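You operate a simulated robot arm through the tools that you are given. There is no shell and no other tool. Be economical: measure what you need, move in short steps, check, and stop when the job is done.

You are at the controls of a simulated two-armed robot. One attempt, no reset.

TASK
Switch the calibrator off, hold it still and pull the blue sensor off; put both away.
Fine: sensor in its cell, calibrator in its dock, channel dial on OFF.

Only the result counts: the job must be done as asked and must still hold three seconds after the hand-in. Knocking over, shifting, dropping, spilling or breaking anything else fails it.

THE ROBOT
Two 6-joint arms with two-finger parallel grippers on one trunk, on a base that drives. Base frame: it is fixed to the floor where the robot stands at the start and does not move with it; the origin is under the middle of the robot, x ahead of it, y to its left, z up. Readings come in m, rad, newtons and seconds.
The left shoulder is at the start at [0.08, 0.216, 1.597], the right one opposite. With the tool pointing down near the work surface each hand reaches from about 0.1 to 0.72 m from the robot's upright axis, wherever it stands, measured 20 degrees to its own side. Places, roughly: blue cell [0.8, -0.7, 0.9]; blue sensor (3x3x5 cm) [0.6, 0, 1]; calibrator dock [0.9, -0.6, 0.9]; calibrator key [0.7, 0, 1]; channel dial [0.6, -0.5, 1]; green sensor (3x3x5 cm) [0.8, -0.8, 0.9]; red sensor (3x3x5 cm) [0.7, -0.7, 0.9]; seat of the calibrator [0.6, 0, 1]. Payload 3.43 kg a hand.
Tool frame (each hand has its own): the origin (TCP) lies between the finger pads and is the grasp point; the fingertips stand 0.03 m ahead of it; z points along the fingers, y is the line along which they close. The gripper opens to 0.094 m. The fingers are 0.028 m wide and 0.01 m thick; the gripper's body (0.05 by 0.096 m) begins 0.055 m behind the TCP.
Orientation is told as [roll, pitch, yaw] about the base's x, y, z axes, in that order, counted from this pose: with the fingers straight down and closing along the base's y, the tool's x points along the base's -x, its y along +y and its z along -z.

THE INTERFACE
- The arms move only by the tool send_rows. It takes "left_increments", "right_increments" or both (then of equal length, played together; a hand with none holds still); each is a list of rows, each an object (a shift or turn left out is 0, a gripper value left out holds the last) with "angular": the turn, a rotation vector about the tool's x, y, z in units of 8 degrees (1.0 is 8 degrees), a list of three; "translation": the shift along the tool's x, y, z in units of 30 mm (1.0 is 30 mm), a list of three; "fingers": the finger opening in m, from 0 to 0.094. In form: [{"angular": [ax, ay, az], "translation": [dx, dy, dz], "fingers": fingers}, ...]. A call has 1 to 20 rows; each row shifts and turns the commanded pose from where the row before left it, along the tool's axes as they then stand. A call with a number of a shift or a turn outside -1 to 1 is refused whole. A row lasts 0.2 s, in which the tool goes at most 0.05 m and 0.15 rad; a call with a longer step from one row to the next is refused whole, and so is a gripper value outside its range. Where a pose cannot be reached the arm comes as near as it can. A force on the tool above 90 N (or 10 N above the force at the start of the call, whichever is more), or a blocked arm, ends the call early, and 0.2 s more pass. The fingers move at their own pace (about 0.072 m/s each) and stop on an object; they squeeze with about 26 N. The grip force told is the motor's: it shows also when the fingers shut on nothing. Time passes only in rows, and 0.2 s behind the last, so rows that do not move let the fingers close. The reply holds the time, the measured pose of the TCP, the force on the tool along the base axes, the opening and the grip force, in the units named above and with some noise, with the torque about the TCP (base axes, N m) and any sound that the robot's microphone picked up, and new pictures: "show" is both (left out), scene, wrist or none (wrist: the cameras of the hands that moved).
- Cameras (640 x 400 px; columns grow to the right, rows downward): "scene" is now at [0.1024, -0.0243, 1.768]; the picture's right is [-0.43, -0.90, 0.00], its down [-0.67, 0.32, -0.67] and it looks along [0.61, -0.29, -0.74] (base axes); focal length 263 px, centre (320, 200). "left" rides on the left gripper at [0.076, -0.014, -0.102] in its tool frame; the picture's right is [0.18, 0.98, 0.00], its down [-0.75, 0.14, -0.64] and it looks along [-0.63, 0.12, 0.77] (tool axes); focal length 243 px, centre (320, 200). "right" rides on the right gripper at [0.076, 0.014, -0.102] in its tool frame; the picture's right is [-0.18, 0.98, 0.00], its down [-0.75, -0.14, -0.64] and it looks along [-0.63, -0.12, 0.77] (tool axes); focal length 243 px, centre (320, 200).
- raise_lower(by): slides the trunk up (or, below 0, down) by that many m; the arms and the scene camera ride with it, the base frame stays. It gives what a move gives, with no picture.
- base_move(legs): drives the robot by 1 to 6 legs, each [ahead, left, turn to the left] in m, m and rad, along the robot's own axes; the way and the turn of a leg run together, so that a leg with both is an arc; at most 1.5 m and 3.142 rad a leg. The arms and the cameras ride along, it lands a little off, and it stops where it bumps. It gives what a move gives, and a new picture of the scene camera.
- head_to(pan, tilt): turns the head with the scene camera to pan (to the left, within 1.501 rad either way) and tilt (down, from -0.506 to 1.204), counted from straight ahead of the robot. It gives what a move gives, and a new picture of the scene camera.
- pixel_to_xyz(camera, pixels): for up to 12 pixels [column, row] of the newest picture of that camera ("zoom" is the newest enlarged one), the place [x, y, z] in the base frame of the surface seen there, good to about 0.002 m, but the place of the scene camera against the robot may be out by one fixed shift of up to 0.018 m in any direction. It takes no simulated time.
- zoom(camera, box): a new picture of the part [left, top, right, bottom] of that camera's present view, enlarged. It takes no simulated time.
- sign_off(): hands the job in; it is judged then, once.

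Keep the steps short. Do not move on a guess: measure, check each grasp and each placing, and mend mistakes. In all there are 80 turns and 260 pictures (those below and enlarged ones count). Leave the grippers open and the arms clear of the work at the hand-in unless told otherwise, and finish with a single line.

The tools are called after "Call:" by a JSON object that holds its "name" and its "arguments". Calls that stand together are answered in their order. send_rows: Moves the arms, as the interface text tells. Its arguments: {"type":"object","properties":{"left_increments":{"type":"array","items":{"type":"object","properties":{"angular":{"type":"array","items":{"type":"number"}},"translation":{"type":"array","items":{"type":"number"}},"fingers":{"type":"number"}}}},"right_increments":{"type":"array","items":{"type":"object","properties":{"angular":{"type":"array","items":{"type":"number"}},"translation":{"type":"array","items":{"type":"number"}},"fingers":{"type":"number"}}}},"show":{"type":"string","enum":["both","scene","wrist","none"]}},"required":[]} The other tools are called the same way: raise_lower (by) slides the trunk up or down; base_move (legs) drives the base; head_to (pan, tilt) turns the head that bears the scene camera; pixel_to_xyz (camera, pixels) gives the place of the surface under pixels of a picture; zoom (camera, box) takes an enlarged picture of a part of a camera's view; sign_off () hands the job in.

At the start:

```text
time: 0.0
left_tool_pos: [0.6417, 0.0969, 1.1498]
left_orientation: [0.0, 0.0, -0.001]
left_ft_force: [0.6, 0.7, -1.4]
left_moment: [-0.02, 0.0, -0.01]
left_finger_gap: 0.094
left_gripper_force: 0.2
right_tool_pos: [0.4285, -0.4275, 0.9998]
right_orientation: [0.0, 0.0, 0.0]
right_ft_force: [1.0, 0.7, 0.2]
right_moment: [-0.02, -0.01, 0.03]
right_finger_gap: 0.0938
right_gripper_force: 0.1
trunk travel left (down, up): [-0.827, 0.013]
robot x, y, heading: [0.0019, 0.0012, -0.0]
head pan, tilt: [-0.443, 0.834]
```

scene: 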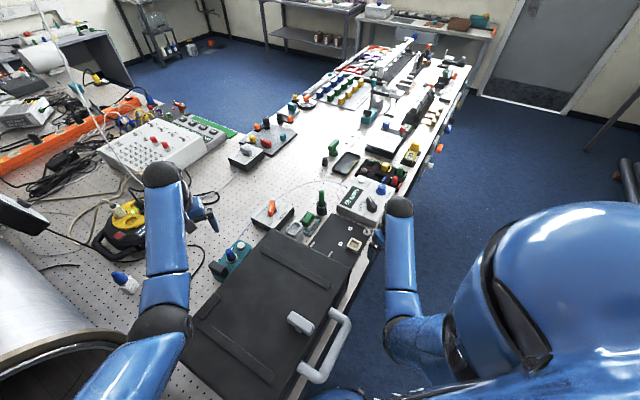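
right: 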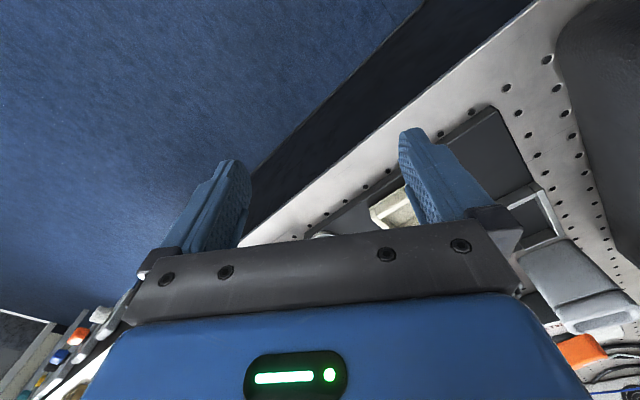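
left: 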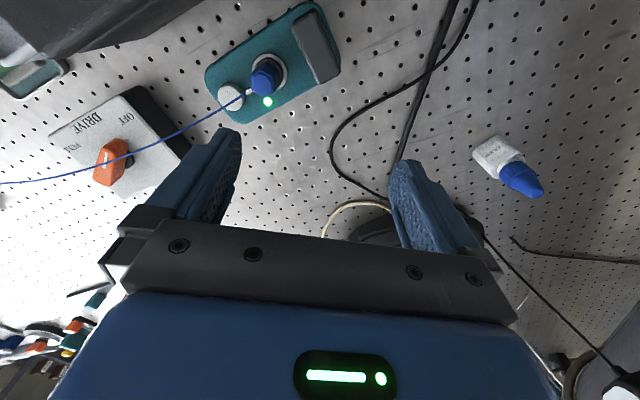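

I see the teal calibrator with the blue sensor in the left wrist picture (265,75). I'll enlarge the views of the work area.

Call:
{"name": "zoom", "arguments": {"camera": "left", "box": [190, 0, 350, 130]}}

Call:
{"name": "zoom", "arguments": {"camera": "scene", "box": [200, 160, 420, 300]}}

Call:
{"name": "zoom", "arguments": {"camera": "left", "box": [30, 70, 200, 210]}}

Call:
{"name": "pixel_to_xyz", "arguments": {"camera": "left", "pixels": [[265, 70], [265, 85], [232, 97], [318, 45], [267, 101], [300, 100], [212, 85], [112, 160], [155, 185], [110, 125]]}}

```text
3.08 times, centred on (270, 65) of left
```

zoom: 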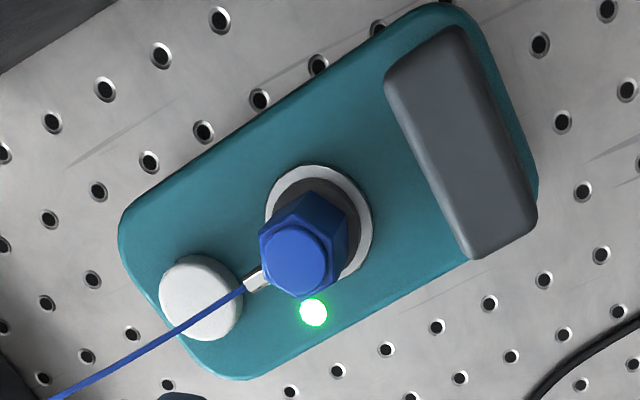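

```text
2.86 times, centred on (310, 230) of scene
```

zoom: 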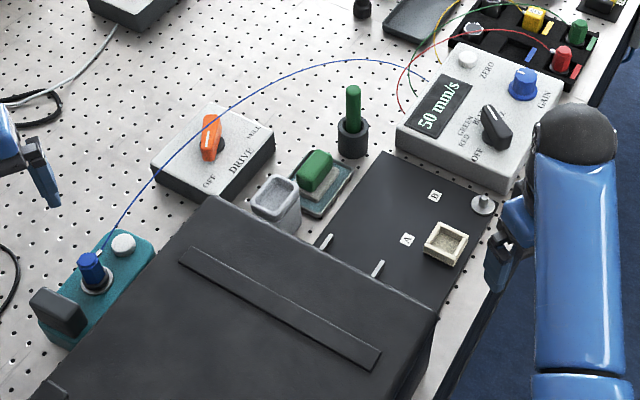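

```text
2.86 times, centred on (115, 140) of left
```

zoom: 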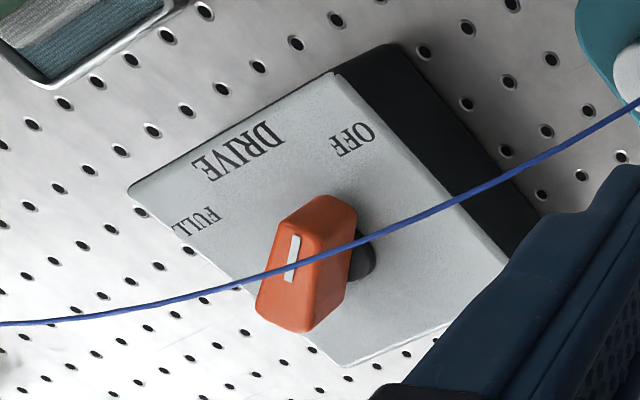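

```text
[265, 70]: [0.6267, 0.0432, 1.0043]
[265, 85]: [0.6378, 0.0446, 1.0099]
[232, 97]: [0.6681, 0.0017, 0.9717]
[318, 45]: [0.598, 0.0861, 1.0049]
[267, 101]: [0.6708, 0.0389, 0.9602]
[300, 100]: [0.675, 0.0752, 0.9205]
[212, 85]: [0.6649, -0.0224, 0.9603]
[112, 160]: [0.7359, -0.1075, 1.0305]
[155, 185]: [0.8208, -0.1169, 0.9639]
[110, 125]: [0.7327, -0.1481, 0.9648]
```

The key looks like the white button, with its LED green. The dock and cells should lie near the tray at scene (400,160), so I'll enlarge there and measure.

Call:
{"name": "zoom", "arguments": {"camera": "scene", "box": [310, 120, 430, 220]}}

Call:
{"name": "head_to", "arguments": {"pan": -0.75, "tilt": 0.75}}

```text
4.00 times, centred on (370, 170) of scene
```

zoom: 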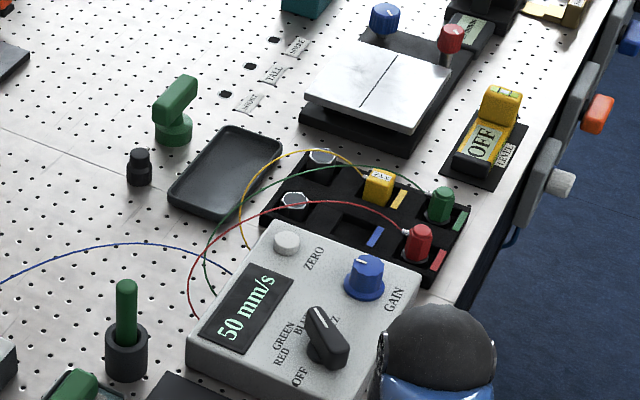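

```text
time: 0.8
left_tool_pos: [0.6421, 0.0973, 1.1482]
left_orientation: [0.0, -0.001, 0.0]
left_ft_force: [1.2, -0.3, 0.3]
left_moment: [0.0, -0.01, -0.04]
left_finger_gap: 0.0942
left_gripper_force: 0.1
right_tool_pos: [0.4281, -0.4282, 0.9996]
right_orientation: [-0.001, -0.001, 0.0]
right_ft_force: [-0.4, 0.1, -0.1]
right_moment: [-0.04, 0.01, 0.0]
right_finger_gap: 0.0938
right_gripper_force: 0.0
trunk travel left (down, up): [-0.827, 0.013]
robot x, y, heading: [0.0003, -0.0034, 0.0]
head pan, tilt: [-0.75, 0.75]
```

scene: 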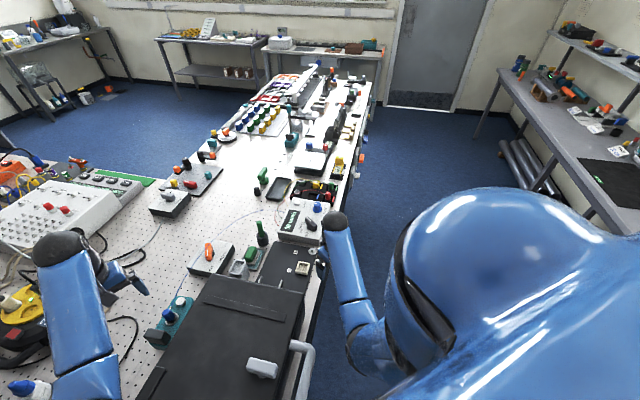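

The dark rounded tray looks like the dock, and the cell with the blue stripe like the blue cell. I'll enlarge and measure them.

Call:
{"name": "zoom", "arguments": {"camera": "scene", "box": [240, 160, 350, 250]}}

```text
4.44 times, centred on (295, 205) of scene
```

zoom: 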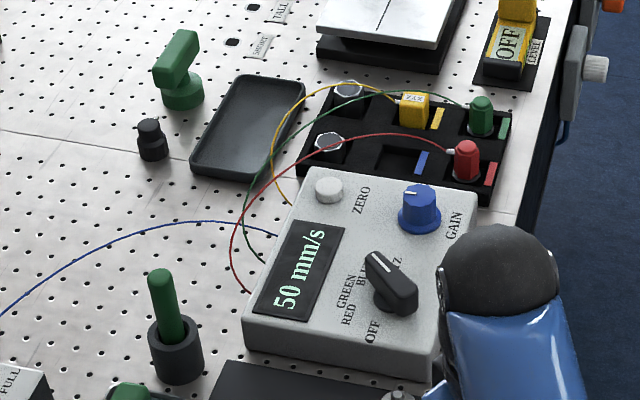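

Call:
{"name": "pixel_to_xyz", "arguments": {"camera": "zoom", "pixels": [[245, 125], [245, 75], [192, 165], [272, 180], [300, 90], [397, 160], [422, 165], [465, 145], [481, 102], [415, 97], [375, 262], [400, 300]]}}

Call:
{"name": "pixel_to_xyz", "arguments": {"camera": "zoom", "pixels": [[370, 332], [347, 312], [345, 290], [362, 275], [398, 260], [295, 330], [380, 160], [435, 165], [413, 150], [383, 172], [345, 125], [340, 140]]}}

```text
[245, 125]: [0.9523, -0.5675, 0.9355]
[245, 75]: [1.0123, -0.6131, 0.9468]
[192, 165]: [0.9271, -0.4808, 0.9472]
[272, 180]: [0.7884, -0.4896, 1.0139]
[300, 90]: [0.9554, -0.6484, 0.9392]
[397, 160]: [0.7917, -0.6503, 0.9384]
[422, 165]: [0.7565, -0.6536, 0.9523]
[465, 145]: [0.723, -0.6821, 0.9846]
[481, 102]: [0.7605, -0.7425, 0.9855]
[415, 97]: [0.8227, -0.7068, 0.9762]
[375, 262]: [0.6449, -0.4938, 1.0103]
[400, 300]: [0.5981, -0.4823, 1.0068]
```

```text
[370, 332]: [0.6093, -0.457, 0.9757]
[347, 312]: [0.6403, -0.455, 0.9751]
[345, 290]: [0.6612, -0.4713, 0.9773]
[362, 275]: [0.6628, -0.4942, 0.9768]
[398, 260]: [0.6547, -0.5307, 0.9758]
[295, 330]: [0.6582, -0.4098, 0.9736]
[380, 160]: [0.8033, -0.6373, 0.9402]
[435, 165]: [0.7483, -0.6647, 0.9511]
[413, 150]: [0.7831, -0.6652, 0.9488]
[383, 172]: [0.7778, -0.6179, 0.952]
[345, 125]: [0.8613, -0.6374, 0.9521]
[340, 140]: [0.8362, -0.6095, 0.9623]
```

I need the table edge and the free floor before I plan any driving, so I'll measure those points.

Call:
{"name": "pixel_to_xyz", "arguments": {"camera": "scene", "pixels": [[357, 150], [345, 200], [372, 130], [312, 330], [312, 372], [300, 345], [265, 345], [205, 275], [140, 385], [420, 150], [340, 220], [265, 368]]}}

Call:
{"name": "pixel_to_xyz", "arguments": {"camera": "right", "pixels": [[250, 240], [540, 10], [400, 205], [100, 300], [440, 110], [600, 200]]}}

```text
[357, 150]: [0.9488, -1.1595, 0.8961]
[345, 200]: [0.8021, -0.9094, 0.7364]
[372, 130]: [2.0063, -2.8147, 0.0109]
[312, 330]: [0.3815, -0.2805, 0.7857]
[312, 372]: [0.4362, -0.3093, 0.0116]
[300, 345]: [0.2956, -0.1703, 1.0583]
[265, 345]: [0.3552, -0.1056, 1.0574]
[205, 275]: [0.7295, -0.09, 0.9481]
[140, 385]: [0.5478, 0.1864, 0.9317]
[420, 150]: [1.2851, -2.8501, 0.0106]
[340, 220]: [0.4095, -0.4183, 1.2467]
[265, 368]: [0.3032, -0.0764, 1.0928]
```

```text
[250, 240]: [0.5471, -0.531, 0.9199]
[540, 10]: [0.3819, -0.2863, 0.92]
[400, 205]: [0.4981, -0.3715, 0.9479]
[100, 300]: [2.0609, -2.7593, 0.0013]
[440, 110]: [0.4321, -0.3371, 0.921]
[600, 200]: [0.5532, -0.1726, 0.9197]
```

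The table edge runs diagonally at about -56°. Now I'll measure the calibrator in detail with the left wrist camera: handle, sensor, key and body corners.

Call:
{"name": "zoom", "arguments": {"camera": "left", "box": [190, 0, 350, 130]}}

Call:
{"name": "pixel_to_xyz", "arguments": {"camera": "zoom", "pixels": [[392, 80], [445, 40], [470, 240], [525, 205], [290, 262], [262, 240], [322, 240], [300, 215], [210, 300], [255, 280], [345, 215], [500, 245]]}}

Call:
{"name": "pixel_to_xyz", "arguments": {"camera": "zoom", "pixels": [[180, 185], [380, 40], [240, 370], [440, 265], [370, 200], [320, 170], [295, 290], [265, 285], [310, 195], [150, 270], [410, 150], [312, 313]]}}

```text
3.08 times, centred on (270, 65) of left
```

zoom: 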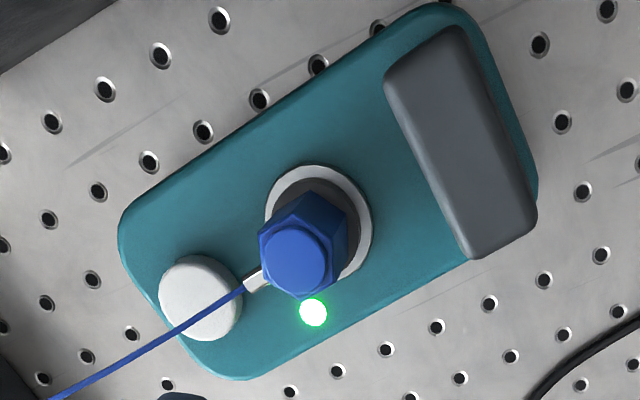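

```text
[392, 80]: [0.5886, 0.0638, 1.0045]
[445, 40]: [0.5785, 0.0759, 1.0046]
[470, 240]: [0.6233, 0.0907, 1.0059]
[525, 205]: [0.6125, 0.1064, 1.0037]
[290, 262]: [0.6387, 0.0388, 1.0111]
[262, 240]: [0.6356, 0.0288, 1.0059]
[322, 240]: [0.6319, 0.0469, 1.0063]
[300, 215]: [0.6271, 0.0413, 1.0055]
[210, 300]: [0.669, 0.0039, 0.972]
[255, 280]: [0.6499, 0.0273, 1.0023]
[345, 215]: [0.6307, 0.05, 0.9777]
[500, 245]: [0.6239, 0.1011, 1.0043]
```

```text
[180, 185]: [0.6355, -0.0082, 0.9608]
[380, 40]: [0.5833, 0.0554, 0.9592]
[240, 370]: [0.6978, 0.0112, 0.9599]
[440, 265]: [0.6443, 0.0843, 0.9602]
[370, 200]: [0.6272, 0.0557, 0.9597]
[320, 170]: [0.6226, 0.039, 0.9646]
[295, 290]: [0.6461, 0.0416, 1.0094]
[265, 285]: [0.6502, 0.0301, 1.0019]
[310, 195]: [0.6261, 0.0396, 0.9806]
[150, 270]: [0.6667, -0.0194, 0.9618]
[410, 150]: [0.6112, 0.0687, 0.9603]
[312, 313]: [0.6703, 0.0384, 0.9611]
```

The handle bar is centred near (0.601,0.085), with its long side at about 40°. The key is at (0.669,0.004), and the blue cable passes close to it, so I'll measure the cable and the key rim.

Call:
{"name": "pixel_to_xyz", "arguments": {"camera": "zoom", "pixels": [[240, 292], [225, 302], [205, 314], [180, 330], [150, 346], [120, 361], [80, 383], [165, 290], [238, 300], [195, 258], [212, 335], [200, 285]]}}

Call:
{"name": "send_rows", "arguments": {"left_increments": [{"fingers": 0}, {"translation": [-0.6, -0.7, 0]}, {"translation": [0, -0.7, 0]}, {"translation": [0, -0.7, 0]}, {"translation": [0, -0.5, 0]}], "right_increments": [{"translation": [0, 0, -1]}, {"translation": [0, 0, -1]}, {"translation": [0, 0, -1]}, {"translation": [0, 0, -1]}, {"translation": [0, 0, -1]}], "show": "both"}}

```text
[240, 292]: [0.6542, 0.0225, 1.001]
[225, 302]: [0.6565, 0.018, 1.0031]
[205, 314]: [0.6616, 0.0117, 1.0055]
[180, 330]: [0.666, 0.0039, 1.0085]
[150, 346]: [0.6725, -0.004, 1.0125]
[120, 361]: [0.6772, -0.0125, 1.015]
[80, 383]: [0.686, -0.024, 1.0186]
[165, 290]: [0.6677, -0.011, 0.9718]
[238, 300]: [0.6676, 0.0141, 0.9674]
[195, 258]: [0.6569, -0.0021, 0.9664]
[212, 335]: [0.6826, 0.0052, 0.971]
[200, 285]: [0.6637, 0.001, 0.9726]
```

```text
time: 2.0
left_tool_pos: [0.6608, 0.0184, 1.1481]
left_orientation: [0.0, 0.0, 0.001]
left_ft_force: [-0.6, 0.4, -0.7]
left_moment: [-0.04, -0.02, 0.0]
left_finger_gap: 0.0
left_gripper_force: 25.6
right_tool_pos: [0.4471, -0.4421, 1.0503]
right_orientation: [0.001, -0.002, -0.001]
right_ft_force: [-0.1, 0.7, -1.3]
right_moment: [0.02, 0.0, -0.01]
right_finger_gap: 0.0942
right_gripper_force: 0.1
right hand out of reach, approached as far as the arm can: row 2, 3, 4, 5
trunk travel left (down, up): [-0.827, 0.013]
robot x, y, heading: [0.0011, 0.0027, 0.001]
head pan, tilt: [-0.75, 0.75]
```

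scene: 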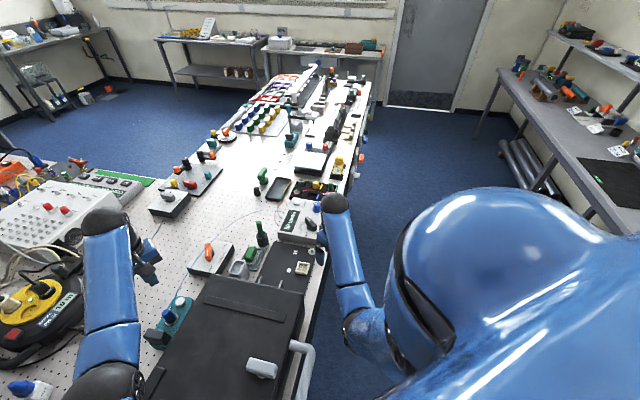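
right: 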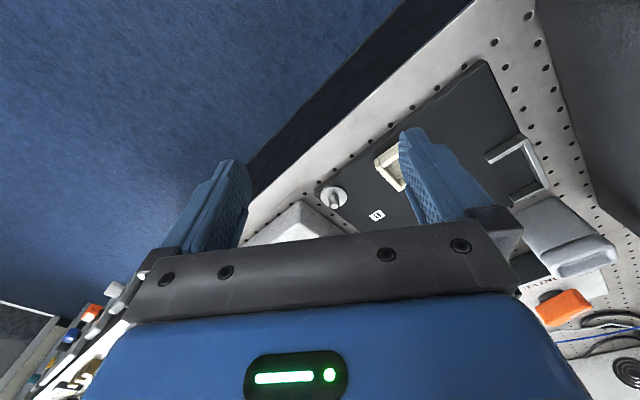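
left: 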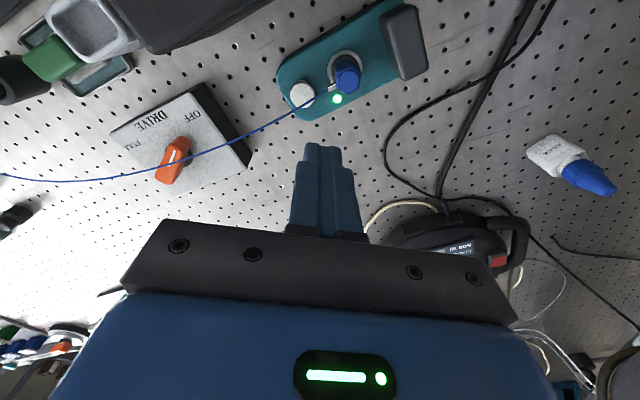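

The left hand can reach the key. I'll turn it to yaw -50° so the closed fingers are thin across the cable, and stand 2–3 mm beside the cable at about (0.677,0.0105).

Call:
{"name": "send_rows", "arguments": {"left_increments": [{"angular": [0, 0, 0.893], "translation": [-0.54, -0.27, 0]}, {"angular": [0, 0, 0.893]}, {"angular": [0, 0, 0.893]}, {"angular": [0, 0, 0.893]}, {"angular": [0, 0, 0.893]}, {"angular": [0, 0, 0.893]}, {"angular": [0, 0, 0.893]}, {"translation": [0, 0, 1]}, {"translation": [0, 0, 1]}, {}], "show": "wrist"}}

```text
time: 4.2
left_tool_pos: [0.6774, 0.0127, 1.0887]
left_orientation: [-0.001, 0.001, -0.873]
left_ft_force: [0.0, 0.2, 0.0]
left_moment: [0.01, 0.03, 0.03]
left_finger_gap: 0.0
left_gripper_force: 26.5
right_tool_pos: [0.4466, -0.442, 1.0507]
right_orientation: [-0.002, -0.002, -0.001]
right_ft_force: [-0.3, -0.3, -0.1]
right_moment: [0.02, 0.06, 0.02]
right_finger_gap: 0.0939
right_gripper_force: 0.0
trunk travel left (down, up): [-0.827, 0.013]
robot x, y, heading: [-0.0002, -0.0039, 0.002]
head pan, tilt: [-0.75, 0.75]
```

left: 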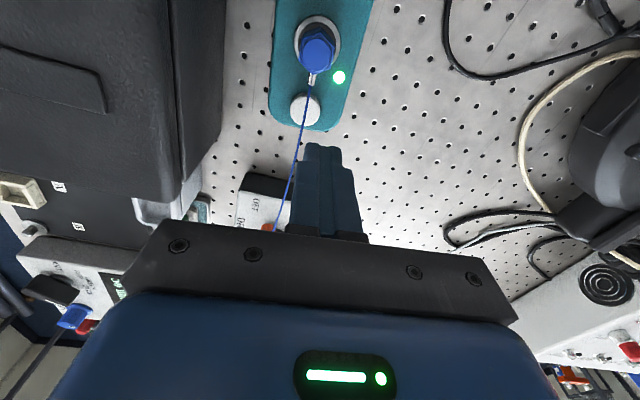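

The fingers sit beside the cable. I'll re-measure the key, cable and sensor from this closer view.

Call:
{"name": "zoom", "arguments": {"camera": "left", "box": [260, 0, 380, 190]}}

Call:
{"name": "pixel_to_xyz", "arguments": {"camera": "left", "pixels": [[304, 110], [290, 110], [319, 110], [304, 97], [304, 125], [303, 120], [297, 150], [317, 45], [317, 28], [301, 50], [334, 50], [272, 90]]}}

```text
2.11 times, centred on (320, 95) of left
```

zoom: 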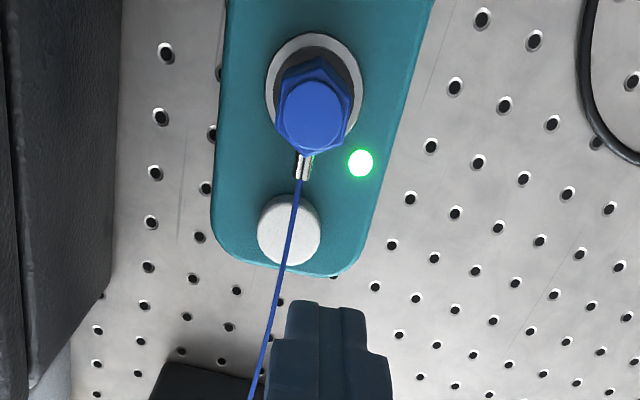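

```text
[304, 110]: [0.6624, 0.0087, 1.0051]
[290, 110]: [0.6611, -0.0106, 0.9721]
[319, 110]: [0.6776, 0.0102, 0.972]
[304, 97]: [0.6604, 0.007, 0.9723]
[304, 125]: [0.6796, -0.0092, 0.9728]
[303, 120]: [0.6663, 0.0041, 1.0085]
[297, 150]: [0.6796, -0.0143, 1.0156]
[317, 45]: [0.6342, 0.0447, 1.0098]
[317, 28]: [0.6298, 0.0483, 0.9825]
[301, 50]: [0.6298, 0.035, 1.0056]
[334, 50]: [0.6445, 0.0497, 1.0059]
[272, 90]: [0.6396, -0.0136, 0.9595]
```

The key centre is (0.6697,-0.0006,0.972) and the cable runs over its middle. I'll shift slightly, then lower the tips to about 4 mm above the key.

Call:
{"name": "send_rows", "arguments": {"left_increments": [{"translation": [-0.205, -0.068, 0.5]}, {"translation": [0, 0, 0.8]}, {"translation": [0, 0, 0.8]}, {"translation": [0, 0, 0.6]}, {}], "show": "wrist"}}

```text
time: 5.4
left_tool_pos: [0.6731, 0.008, 1.0205]
left_orientation: [-0.002, 0.001, -0.872]
left_ft_force: [0.2, 0.0, 0.0]
left_moment: [0.01, 0.01, 0.01]
left_finger_gap: 0.0001
left_gripper_force: 26.4
left hand out of reach, approached as far as the arm can: row 4
right_tool_pos: [0.4462, -0.4416, 1.0511]
right_orientation: [0.0, -0.002, 0.002]
right_ft_force: [0.6, 0.7, 0.0]
right_moment: [-0.05, 0.02, -0.02]
right_finger_gap: 0.0941
right_gripper_force: 0.1
trunk travel left (down, up): [-0.827, 0.013]
robot x, y, heading: [0.0024, 0.0001, 0.0]
head pan, tilt: [-0.75, 0.75]
```

left: 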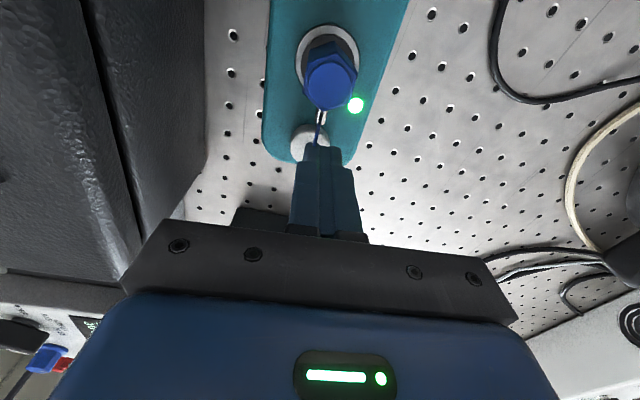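

At this height the left arm has reached its limit, so I'll lower the trunk. First I'll lift the left hand and bring the right hand inward and up, so that neither touches anything.

Call:
{"name": "send_rows", "arguments": {"left_increments": [{"translation": [0, 0, -1]}, {"translation": [0, 0, -1]}, {"translation": [0, 0, -1]}, {"translation": [0, 0, -1]}, {}, {}], "right_increments": [{"translation": [-0.7, 0.7, 0]}, {"translation": [-0.7, 0.7, 0]}, {"translation": [-0.7, 0.7, -0.7]}, {"translation": [0, 0, -1]}, {"translation": [0, 0, -1]}, {"translation": [0, 0, -1]}], "show": "wrist"}}

```text
time: 6.8
left_tool_pos: [0.6752, 0.0088, 1.1397]
left_orientation: [0.001, 0.0, -0.873]
left_ft_force: [0.7, -0.7, -0.3]
left_moment: [0.03, 0.02, 0.0]
left_finger_gap: 0.0001
left_gripper_force: 26.3
right_tool_pos: [0.5508, -0.3932, 1.087]
right_orientation: [0.0, 0.0, -0.001]
right_ft_force: [0.0, -1.1, 0.2]
right_moment: [-0.01, -0.03, 0.0]
right_finger_gap: 0.094
right_gripper_force: 0.1
right hand out of reach, approached as far as the arm can: row 3, 4, 5, 6
trunk travel left (down, up): [-0.827, 0.013]
robot x, y, heading: [-0.0036, -0.0012, -0.004]
head pan, tilt: [-0.75, 0.75]
```

right: 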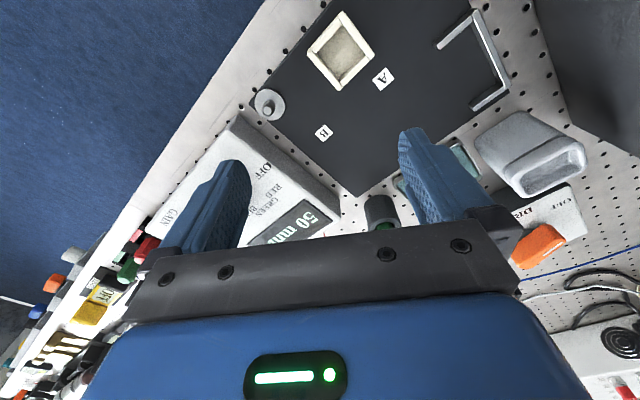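
left: 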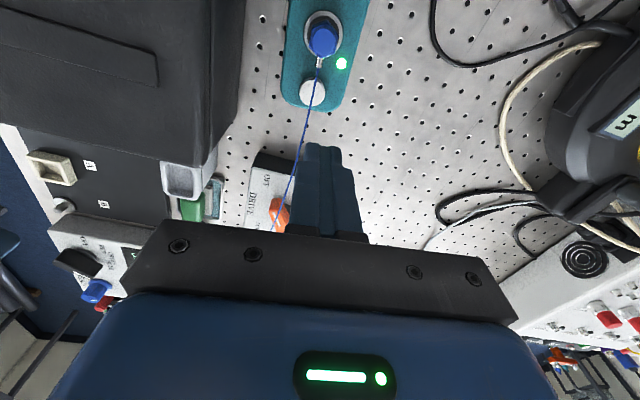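

Near in, the right arm cannot go higher, so I'd rather reposition the base. For that I need the heights and corners of the lid, the post and the other things in between.

Call:
{"name": "pixel_to_xyz", "arguments": {"camera": "scene", "pixels": [[302, 292], [212, 276], [290, 340], [262, 228], [257, 255], [238, 265], [209, 250], [301, 268], [265, 362], [340, 320], [322, 250], [220, 340]]}}

Call:
{"name": "pixel_to_xyz", "arguments": {"camera": "right", "pixels": [[268, 104], [510, 120], [560, 150], [480, 60], [375, 205], [540, 245], [570, 60], [345, 45]]}}

Call:
{"name": "head_to", "arguments": {"pan": 0.0, "tilt": 1.1}}

```text
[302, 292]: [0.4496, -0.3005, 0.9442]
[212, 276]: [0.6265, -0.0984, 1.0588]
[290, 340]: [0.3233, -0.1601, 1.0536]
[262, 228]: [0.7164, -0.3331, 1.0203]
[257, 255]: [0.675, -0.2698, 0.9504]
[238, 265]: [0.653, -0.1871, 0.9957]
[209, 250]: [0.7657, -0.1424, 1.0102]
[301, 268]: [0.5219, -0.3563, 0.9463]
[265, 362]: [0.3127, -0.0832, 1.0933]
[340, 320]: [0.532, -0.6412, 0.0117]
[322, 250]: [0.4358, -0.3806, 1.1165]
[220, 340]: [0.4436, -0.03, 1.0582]
```

```text
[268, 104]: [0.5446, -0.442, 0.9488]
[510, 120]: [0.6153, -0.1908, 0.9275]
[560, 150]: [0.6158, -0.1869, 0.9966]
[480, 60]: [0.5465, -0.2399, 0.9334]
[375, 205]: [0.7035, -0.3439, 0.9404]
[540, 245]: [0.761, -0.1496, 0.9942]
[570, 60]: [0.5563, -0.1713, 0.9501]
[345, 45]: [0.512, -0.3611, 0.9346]
```

```text
time: 7.9
left_tool_pos: [0.6746, 0.007, 1.1401]
left_orientation: [-0.001, -0.001, -0.873]
left_ft_force: [-0.3, -0.1, -0.2]
left_moment: [-0.03, 0.01, -0.02]
left_finger_gap: 0.0002
left_gripper_force: 25.6
right_tool_pos: [0.5499, -0.3926, 1.0872]
right_orientation: [-0.001, -0.001, 0.0]
right_ft_force: [0.3, 0.3, -0.4]
right_moment: [0.01, 0.0, -0.03]
right_finger_gap: 0.0936
right_gripper_force: 0.1
trunk travel left (down, up): [-0.827, 0.013]
robot x, y, heading: [-0.0006, -0.0013, 0.006]
head pan, tilt: [0.0, 1.1]
```

scene: 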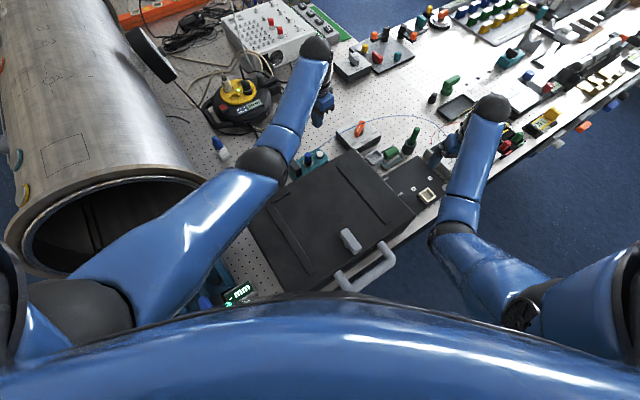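

A big metal cylinder lies to the left. I'll measure how high it stands relative to the left elbow.

Call:
{"name": "pixel_to_xyz", "arguments": {"camera": "scene", "pixels": [[200, 175], [130, 170], [90, 90], [60, 30], [20, 215], [270, 160], [235, 185], [315, 50], [360, 265], [347, 240], [110, 260], [330, 290]]}}

```text
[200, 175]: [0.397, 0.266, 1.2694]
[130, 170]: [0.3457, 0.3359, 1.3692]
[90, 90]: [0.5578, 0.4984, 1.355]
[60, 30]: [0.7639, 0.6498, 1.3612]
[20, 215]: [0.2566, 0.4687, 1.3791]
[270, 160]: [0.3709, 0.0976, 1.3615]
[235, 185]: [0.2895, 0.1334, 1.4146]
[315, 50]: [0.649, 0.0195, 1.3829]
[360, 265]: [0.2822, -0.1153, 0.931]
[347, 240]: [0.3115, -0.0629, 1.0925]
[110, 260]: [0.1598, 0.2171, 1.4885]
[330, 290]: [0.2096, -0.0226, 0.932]
```

The cylinder top is at 1.38, so I won't rotate toward it. Lowering the trunk by 0.04 gives both hands enough reach. After that the left will be near 1.10 and the right near 1.047, both still clear.

Call:
{"name": "raise_lower", "arguments": {"by": -0.04}}

```text
time: 8.7
left_tool_pos: [0.6746, 0.0088, 1.099]
left_orientation: [-0.001, 0.0, -0.871]
left_ft_force: [-0.2, -0.5, 0.2]
left_moment: [0.01, -0.02, 0.01]
left_finger_gap: 0.0
left_gripper_force: 25.3
right_tool_pos: [0.549, -0.3932, 1.0471]
right_orientation: [0.0, 0.0, 0.0]
right_ft_force: [-0.7, -0.1, 0.6]
right_moment: [0.03, 0.0, -0.02]
right_finger_gap: 0.0939
right_gripper_force: 0.1
trunk travel left (down, up): [-0.787, 0.053]
robot x, y, heading: [0.0004, -0.0052, 0.004]
head pan, tilt: [0.0, 1.1]
```

Now I'll move the left hand over the key offset and lower it to about 1.011, with the tips about 9 mm above the key.

Call:
{"name": "send_rows", "arguments": {"left_increments": [{"translation": [-0.16, 0.085, 0.5]}, {"translation": [0, 0, 0.9]}, {"translation": [0, 0, 0.9]}, {"translation": [0, 0, 0.63]}, {}], "show": "wrist"}}

```text
time: 9.9
left_tool_pos: [0.6798, 0.0055, 1.0117]
left_orientation: [-0.001, 0.0, -0.872]
left_ft_force: [-0.1, -0.5, 0.4]
left_moment: [0.03, 0.0, 0.07]
left_finger_gap: 0.0
left_gripper_force: 26.2
right_tool_pos: [0.5505, -0.393, 1.0473]
right_orientation: [0.0, 0.0, 0.002]
right_ft_force: [0.4, 0.0, -1.0]
right_moment: [-0.01, 0.04, 0.02]
right_finger_gap: 0.0939
right_gripper_force: 0.0
trunk travel left (down, up): [-0.787, 0.053]
robot x, y, heading: [0.0034, -0.0024, -0.006]
head pan, tilt: [0.0, 1.1]
```

left: 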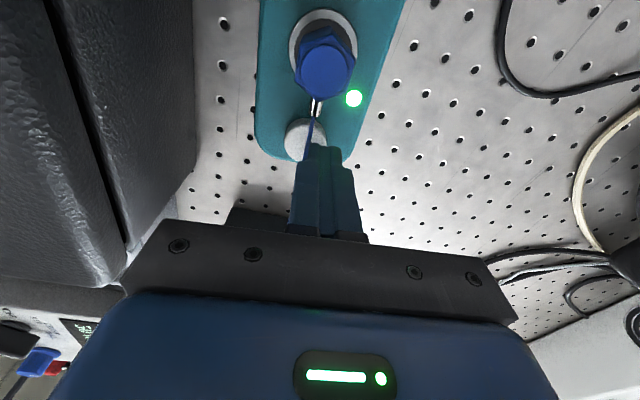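

The tips are over the key's right half. I'll press down in small steps of about 3 mm and then back off.

Call:
{"name": "send_rows", "arguments": {"left_increments": [{"translation": [0, 0, 0.15]}, {"translation": [0, 0, 0.1]}, {"translation": [0, 0, 0.1]}, {"translation": [0, 0, 0.05]}, {}], "show": "wrist"}}

```text
time: 11.1
left_tool_pos: [0.6785, 0.0055, 0.9999]
left_orientation: [-0.001, 0.0, -0.874]
left_ft_force: [0.1, -0.1, 0.9]
left_moment: [0.0, 0.0, 0.03]
left_finger_gap: 0.0
left_gripper_force: 25.9
right_tool_pos: [0.5502, -0.3927, 1.0478]
right_orientation: [-0.001, -0.002, -0.001]
right_ft_force: [0.5, -0.4, -0.4]
right_moment: [0.01, 0.05, -0.03]
right_finger_gap: 0.0939
right_gripper_force: 0.0
trunk travel left (down, up): [-0.787, 0.053]
robot x, y, heading: [-0.0002, 0.0013, -0.003]
head pan, tilt: [0.0, 1.1]
```

left: 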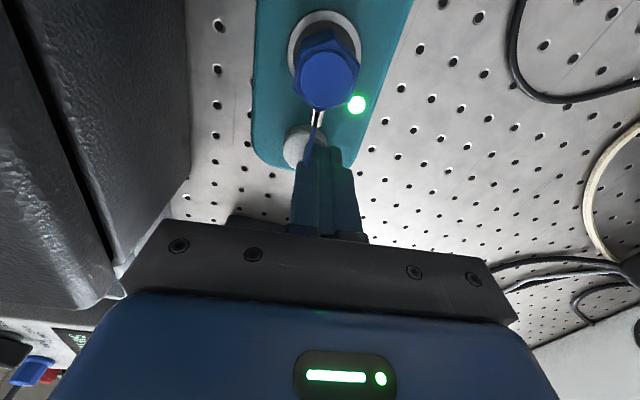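

No contact force yet. I'll enlarge to see where the tips are relative to the key.

Call:
{"name": "zoom", "arguments": {"camera": "left", "box": [260, 90, 380, 190]}}

Call:
{"name": "pixel_to_xyz", "arguments": {"camera": "left", "pixels": [[290, 145], [298, 133], [310, 152], [325, 152], [335, 152], [312, 135]]}}

```text
4.00 times, centred on (320, 140) of left
```

zoom: 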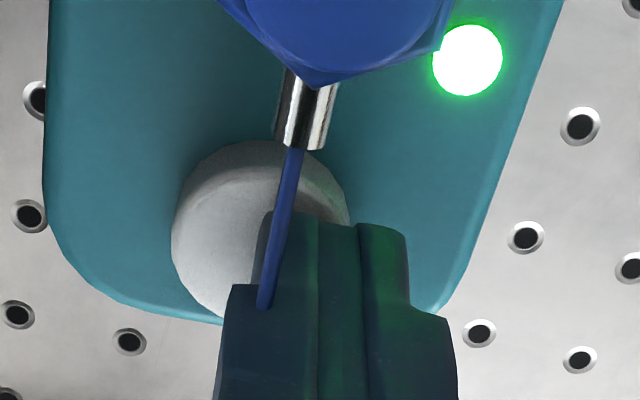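

```text
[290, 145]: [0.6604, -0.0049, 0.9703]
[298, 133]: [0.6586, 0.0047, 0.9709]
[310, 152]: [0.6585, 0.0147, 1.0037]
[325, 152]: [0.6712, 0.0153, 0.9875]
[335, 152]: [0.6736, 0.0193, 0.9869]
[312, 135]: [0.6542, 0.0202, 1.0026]
```

The tips are over the right part of the key, close to its surface. I'll press on in 2 mm steps.

Call:
{"name": "send_rows", "arguments": {"left_increments": [{"translation": [0, 0, 0.08]}, {"translation": [0, 0, 0.08]}, {}], "show": "wrist"}}

```text
time: 11.9
left_tool_pos: [0.68, 0.0056, 0.9968]
left_orientation: [0.002, -0.001, -0.872]
left_ft_force: [0.4, 1.4, 9.0]
left_moment: [-0.01, 0.05, -0.01]
left_finger_gap: 0.0
left_gripper_force: 26.3
right_tool_pos: [0.5499, -0.3931, 1.0475]
right_orientation: [0.0, -0.003, 0.0]
right_ft_force: [-0.3, -0.1, 0.5]
right_moment: [0.02, -0.01, 0.0]
right_finger_gap: 0.094
right_gripper_force: 0.1
trunk travel left (down, up): [-0.787, 0.053]
robot x, y, heading: [-0.003, 0.0012, 0.002]
head pan, tilt: [0.0, 1.1]
heard: click
```

left: 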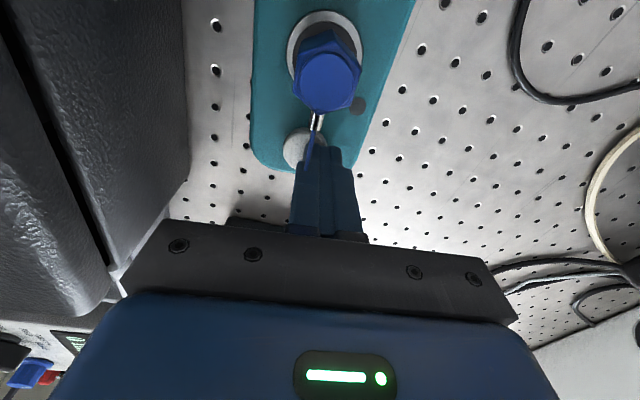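

I heard a click and the LED is dark, so the calibrator is off. I'll lift the left hand and open it, and measure the bottle near where the tilted hand will lean.

Call:
{"name": "send_rows", "arguments": {"left_increments": [{"translation": [0, 0, -0.7]}, {"translation": [0, 0, -1]}, {"translation": [0, 0, -1]}, {"translation": [0, 0, -0.7], "fingers": 0.075}, {"translation": [0.8, 0, 0]}, {"translation": [0.8, 0, 0]}, {"translation": [0.8, 0, 0]}, {}], "show": "both"}}

Call:
{"name": "pixel_to_xyz", "arguments": {"camera": "scene", "pixels": [[217, 142], [224, 155], [302, 160], [312, 155]]}}

```text
time: 13.7
left_tool_pos: [0.6329, 0.0613, 1.0974]
left_orientation: [0.0, 0.0, -0.874]
left_ft_force: [0.0, 0.4, -0.6]
left_moment: [-0.02, -0.02, 0.0]
left_finger_gap: 0.075
left_gripper_force: 0.0
right_tool_pos: [0.5507, -0.3927, 1.0473]
right_orientation: [-0.002, 0.0, 0.001]
right_ft_force: [-0.6, 0.1, -1.0]
right_moment: [0.01, 0.01, 0.01]
right_finger_gap: 0.0941
right_gripper_force: 0.1
trunk travel left (down, up): [-0.787, 0.053]
robot x, y, heading: [-0.001, -0.0013, 0.002]
head pan, tilt: [0.0, 1.1]
```

scene: 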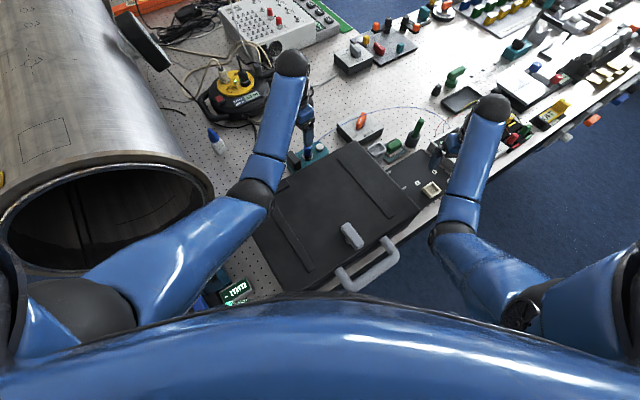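
left: 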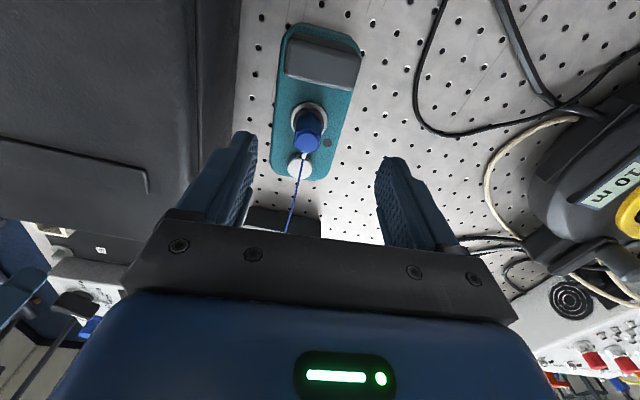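

```text
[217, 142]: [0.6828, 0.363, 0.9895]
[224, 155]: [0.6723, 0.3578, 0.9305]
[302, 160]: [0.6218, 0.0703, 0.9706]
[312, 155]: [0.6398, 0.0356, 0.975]
```

The left hand is at (0.633,0.061), yaw -50°. I'll move it above the handle at (0.597,0.090) and tilt it 25° away from the sensor about its closing axis.

Call:
{"name": "send_rows", "arguments": {"left_increments": [{"translation": [0.75, -0.15, 0]}, {"translation": [0.75, -0.15, 0]}, {"angular": [0, -0.78, 0]}, {"angular": [0, -0.78, 0]}, {"angular": [0, -0.78, 0]}, {"angular": [0, -0.78, 0]}, {}], "show": "wrist"}}

```text
time: 15.3
left_tool_pos: [0.6111, 0.0863, 1.0813]
left_orientation: [0.0, -0.437, -0.873]
left_ft_force: [-0.6, 0.2, 1.1]
left_moment: [0.01, -0.02, -0.01]
left_finger_gap: 0.0747
left_gripper_force: 0.1
left hand out of reach, approached as far as the arm can: row 1, 2
right_tool_pos: [0.5498, -0.3929, 1.047]
right_orientation: [0.0, -0.001, 0.001]
right_ft_force: [0.9, 0.1, 0.3]
right_moment: [-0.01, -0.01, -0.01]
right_finger_gap: 0.0941
right_gripper_force: 0.2
trunk travel left (down, up): [-0.787, 0.053]
robot x, y, heading: [-0.0017, 0.001, 0.004]
head pan, tilt: [0.0, 1.1]
```

left: 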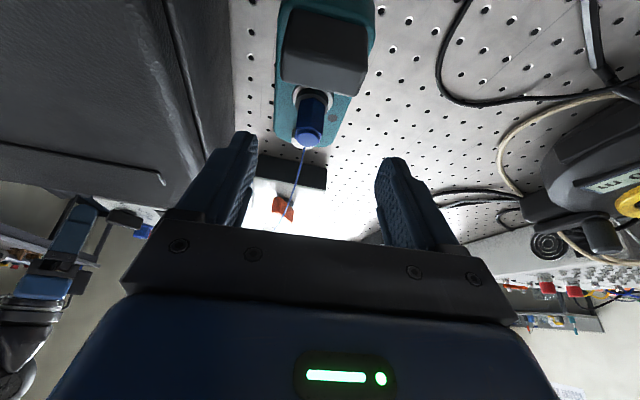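

The tilt is right: the hand leans away from the sensor. I'll correct sideways and go down part of the way, then check the straddle.

Call:
{"name": "send_rows", "arguments": {"left_increments": [{"translation": [0.36, -0.277, -0.17]}, {"translation": [0.28, 0, 0.6]}, {"translation": [0.28, 0, 0.6]}, {}], "show": "wrist"}}

```text
time: 16.3
left_tool_pos: [0.5979, 0.0894, 1.0405]
left_orientation: [0.0, -0.436, -0.872]
left_ft_force: [0.5, -0.1, 0.0]
left_moment: [-0.02, 0.0, 0.01]
left_finger_gap: 0.075
left_gripper_force: 0.1
right_tool_pos: [0.5496, -0.3931, 1.0481]
right_orientation: [0.0, -0.002, 0.0]
right_ft_force: [-0.7, -0.1, -0.3]
right_moment: [0.03, -0.01, -0.03]
right_finger_gap: 0.0939
right_gripper_force: 0.0
trunk travel left (down, up): [-0.787, 0.053]
robot x, y, heading: [0.001, -0.001, -0.003]
head pan, tilt: [0.0, 1.1]
```

left: 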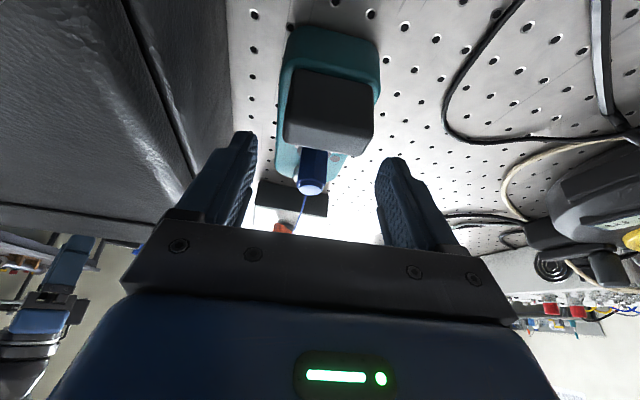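

Now I'll measure the handle's corners from this view to check the straddle.

Call:
{"name": "pixel_to_xyz", "arguments": {"camera": "left", "pixels": [[292, 75], [366, 85], [288, 120], [368, 128], [330, 100], [330, 78], [325, 125], [330, 145], [312, 190]]}}

Call:
{"name": "zoom", "arguments": {"camera": "left", "box": [200, 20, 440, 220]}}

```text
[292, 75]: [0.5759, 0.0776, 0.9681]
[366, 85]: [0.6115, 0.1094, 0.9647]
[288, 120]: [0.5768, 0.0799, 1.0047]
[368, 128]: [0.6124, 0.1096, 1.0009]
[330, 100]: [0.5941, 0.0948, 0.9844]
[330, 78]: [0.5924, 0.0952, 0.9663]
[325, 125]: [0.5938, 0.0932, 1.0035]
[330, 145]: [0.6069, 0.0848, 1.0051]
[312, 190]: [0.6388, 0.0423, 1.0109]
```

```text
2.00 times, centred on (320, 120) of left
```

zoom: 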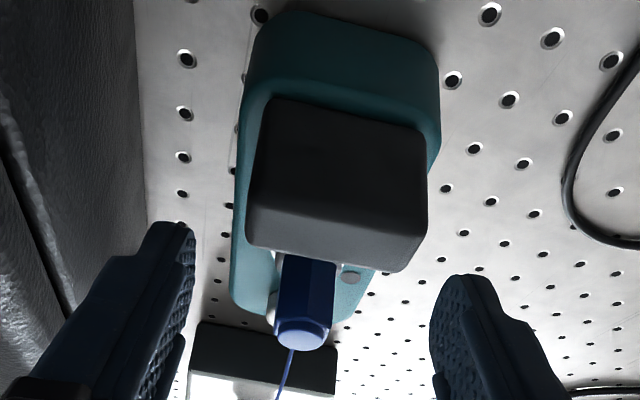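

The hand is aligned within 1–2 mm. I'll go down to z≈0.999 and close on the handle's ends.

Call:
{"name": "send_rows", "arguments": {"left_increments": [{"translation": [0.29, 0, 0.625]}, {"translation": [0.29, 0, 0.625]}, {}, {"fingers": 0.03}, {}, {}, {}], "show": "wrist"}}

```text
time: 17.9
left_tool_pos: [0.5988, 0.0899, 0.9994]
left_orientation: [0.0, -0.434, -0.872]
left_ft_force: [-1.2, 0.0, 0.6]
left_moment: [0.04, -0.06, -0.06]
left_finger_gap: 0.0591
left_gripper_force: 25.8
right_tool_pos: [0.551, -0.3931, 1.0465]
right_orientation: [-0.001, -0.001, 0.0]
right_ft_force: [0.0, -0.2, -0.3]
right_moment: [0.0, 0.0, 0.0]
right_finger_gap: 0.0941
right_gripper_force: 0.1
trunk travel left (down, up): [-0.787, 0.053]
robot x, y, heading: [0.0016, 0.0014, 0.001]
head pan, tilt: [0.0, 1.1]
```

left: 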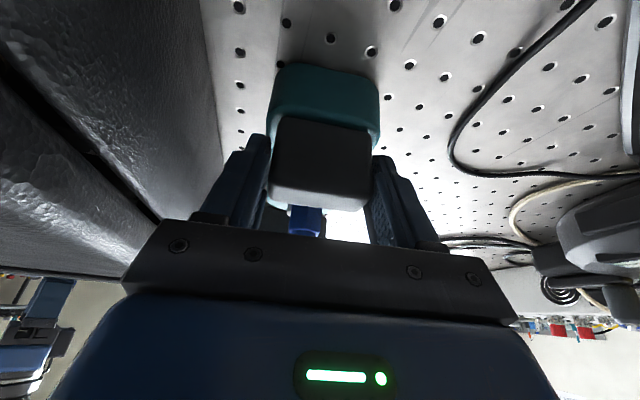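

The left grip is firm (gap 0.059, 26 N). The right hand comes next: I'll move it outward over clear space to about (0.65,-0.28), then up. It has to be high before it crosses the lid corner and the post.

Call:
{"name": "send_rows", "arguments": {"right_increments": [{"translation": [-0.83, 0.92, -0.2]}, {"translation": [-0.83, 0.92, -0.4]}, {"translation": [-0.83, 0.92, -0.6]}, {"translation": [-0.83, 0.92, -0.6], "angular": [0, 0, -0.65], "fingers": 0.06}, {"translation": [0, 0, -0.6], "angular": [0, 0, -0.6]}, {}], "show": "both"}}

```text
time: 19.3
left_tool_pos: [0.5993, 0.0902, 0.9997]
left_orientation: [0.001, -0.434, -0.872]
left_ft_force: [-1.6, 0.2, -0.2]
left_moment: [0.14, 0.03, 0.04]
left_finger_gap: 0.0593
left_gripper_force: 26.1
right_tool_pos: [0.6535, -0.2814, 1.112]
right_orientation: [-0.001, 0.0, 0.176]
right_ft_force: [-0.7, 0.1, 0.3]
right_moment: [-0.04, -0.01, 0.01]
right_finger_gap: 0.0598
right_gripper_force: 0.0
right hand out of reach, approached as far as the arm can: row 5
trunk travel left (down, up): [-0.787, 0.053]
robot x, y, heading: [-0.0019, -0.0029, -0.001]
head pan, tilt: [0.0, 1.1]
```

scene: 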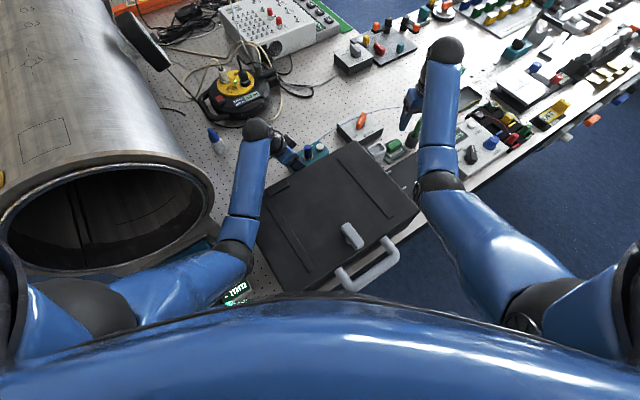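
right: 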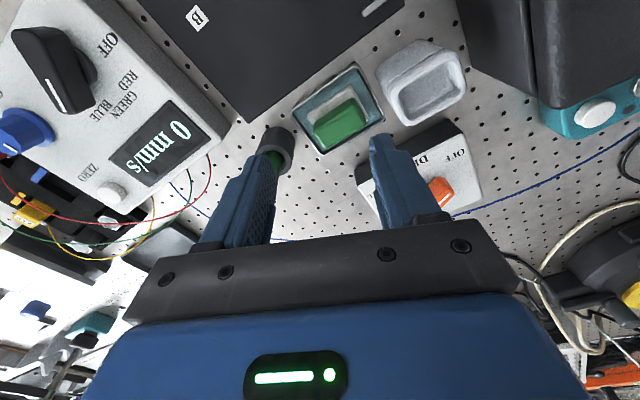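

The right hand is at (0.6535,-0.281,1.112), yaw 10°. I'll move toward the sensor but stop about 9 cm short to check clearances.

Call:
{"name": "send_rows", "arguments": {"right_increments": [{"translation": [-0.121, 0.975, 0]}, {"translation": [-0.121, 0.975, 0]}, {"translation": [-0.121, 0.975, 0]}, {"translation": [-0.121, 0.975, 0]}, {"translation": [-0.121, 0.975, 0]}, {"translation": [-0.121, 0.975, 0]}, {"translation": [-0.121, 0.975, 0]}, {"translation": [-0.121, 0.975, 0]}, {}], "show": "both"}}

```text
time: 21.3
left_tool_pos: [0.6004, 0.0905, 0.9999]
left_orientation: [-0.001, -0.435, -0.872]
left_ft_force: [0.5, 0.8, 0.2]
left_moment: [0.07, -0.11, 0.06]
left_finger_gap: 0.0592
left_gripper_force: 26.1
right_tool_pos: [0.6487, -0.0475, 1.1079]
right_orientation: [0.001, -0.002, 0.174]
right_ft_force: [-0.8, 0.6, 0.0]
right_moment: [0.01, 0.02, 0.02]
right_finger_gap: 0.0599
right_gripper_force: 0.1
right hand out of reach, approached as far as the arm can: row 1, 3
trunk travel left (down, up): [-0.787, 0.053]
robot x, y, heading: [0.0033, 0.0002, -0.005]
head pan, tilt: [0.0, 1.1]
```

scene: 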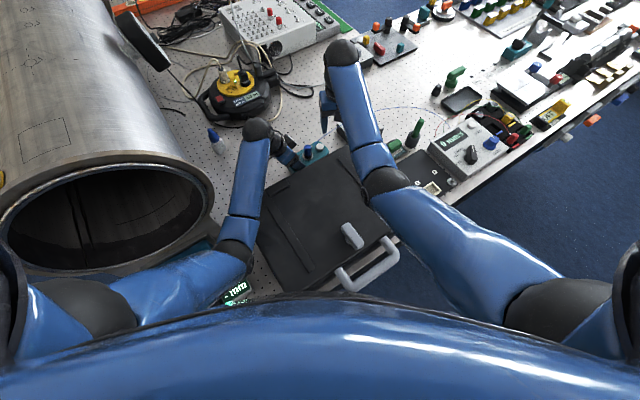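
right: 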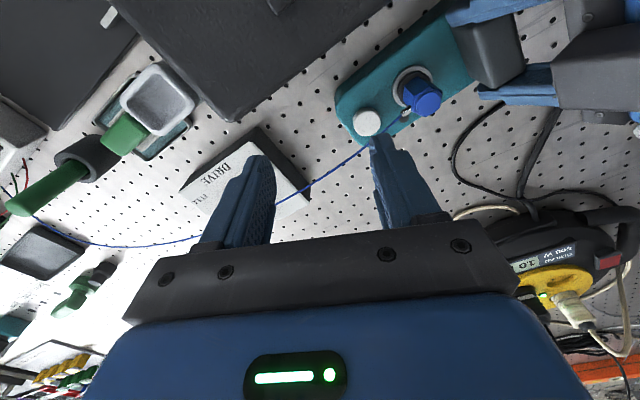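

The view is clear: the left fingers hold the handle at the right of the picture. I'll measure the sensor from the right camera.

Call:
{"name": "zoom", "arguments": {"camera": "right", "box": [370, 40, 480, 130]}}

Call:
{"name": "pixel_to_xyz", "arguments": {"camera": "zoom", "pixels": [[310, 330], [265, 345], [355, 335], [310, 300], [305, 380], [385, 315], [335, 270], [255, 300], [270, 380], [300, 345], [180, 280], [375, 360]]}}

```text
4.44 times, centred on (425, 85) of right
```

zoom: 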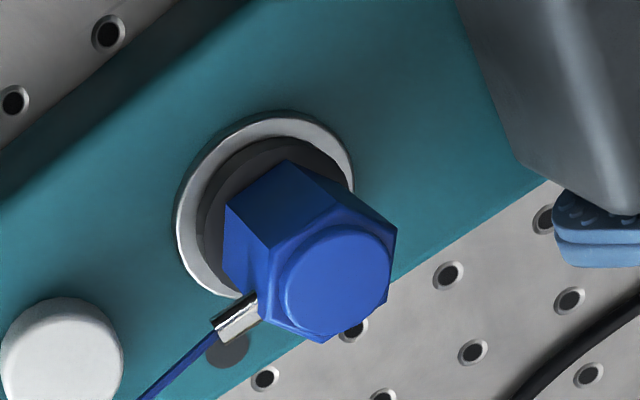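

```text
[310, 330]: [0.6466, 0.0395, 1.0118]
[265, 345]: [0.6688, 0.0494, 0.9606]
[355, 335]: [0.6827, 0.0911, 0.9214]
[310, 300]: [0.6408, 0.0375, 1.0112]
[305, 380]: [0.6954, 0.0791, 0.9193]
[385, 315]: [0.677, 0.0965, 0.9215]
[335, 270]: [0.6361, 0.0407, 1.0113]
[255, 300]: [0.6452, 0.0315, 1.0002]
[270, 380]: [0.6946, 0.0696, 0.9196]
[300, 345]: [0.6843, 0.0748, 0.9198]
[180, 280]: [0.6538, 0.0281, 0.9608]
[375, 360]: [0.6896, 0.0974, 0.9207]
```

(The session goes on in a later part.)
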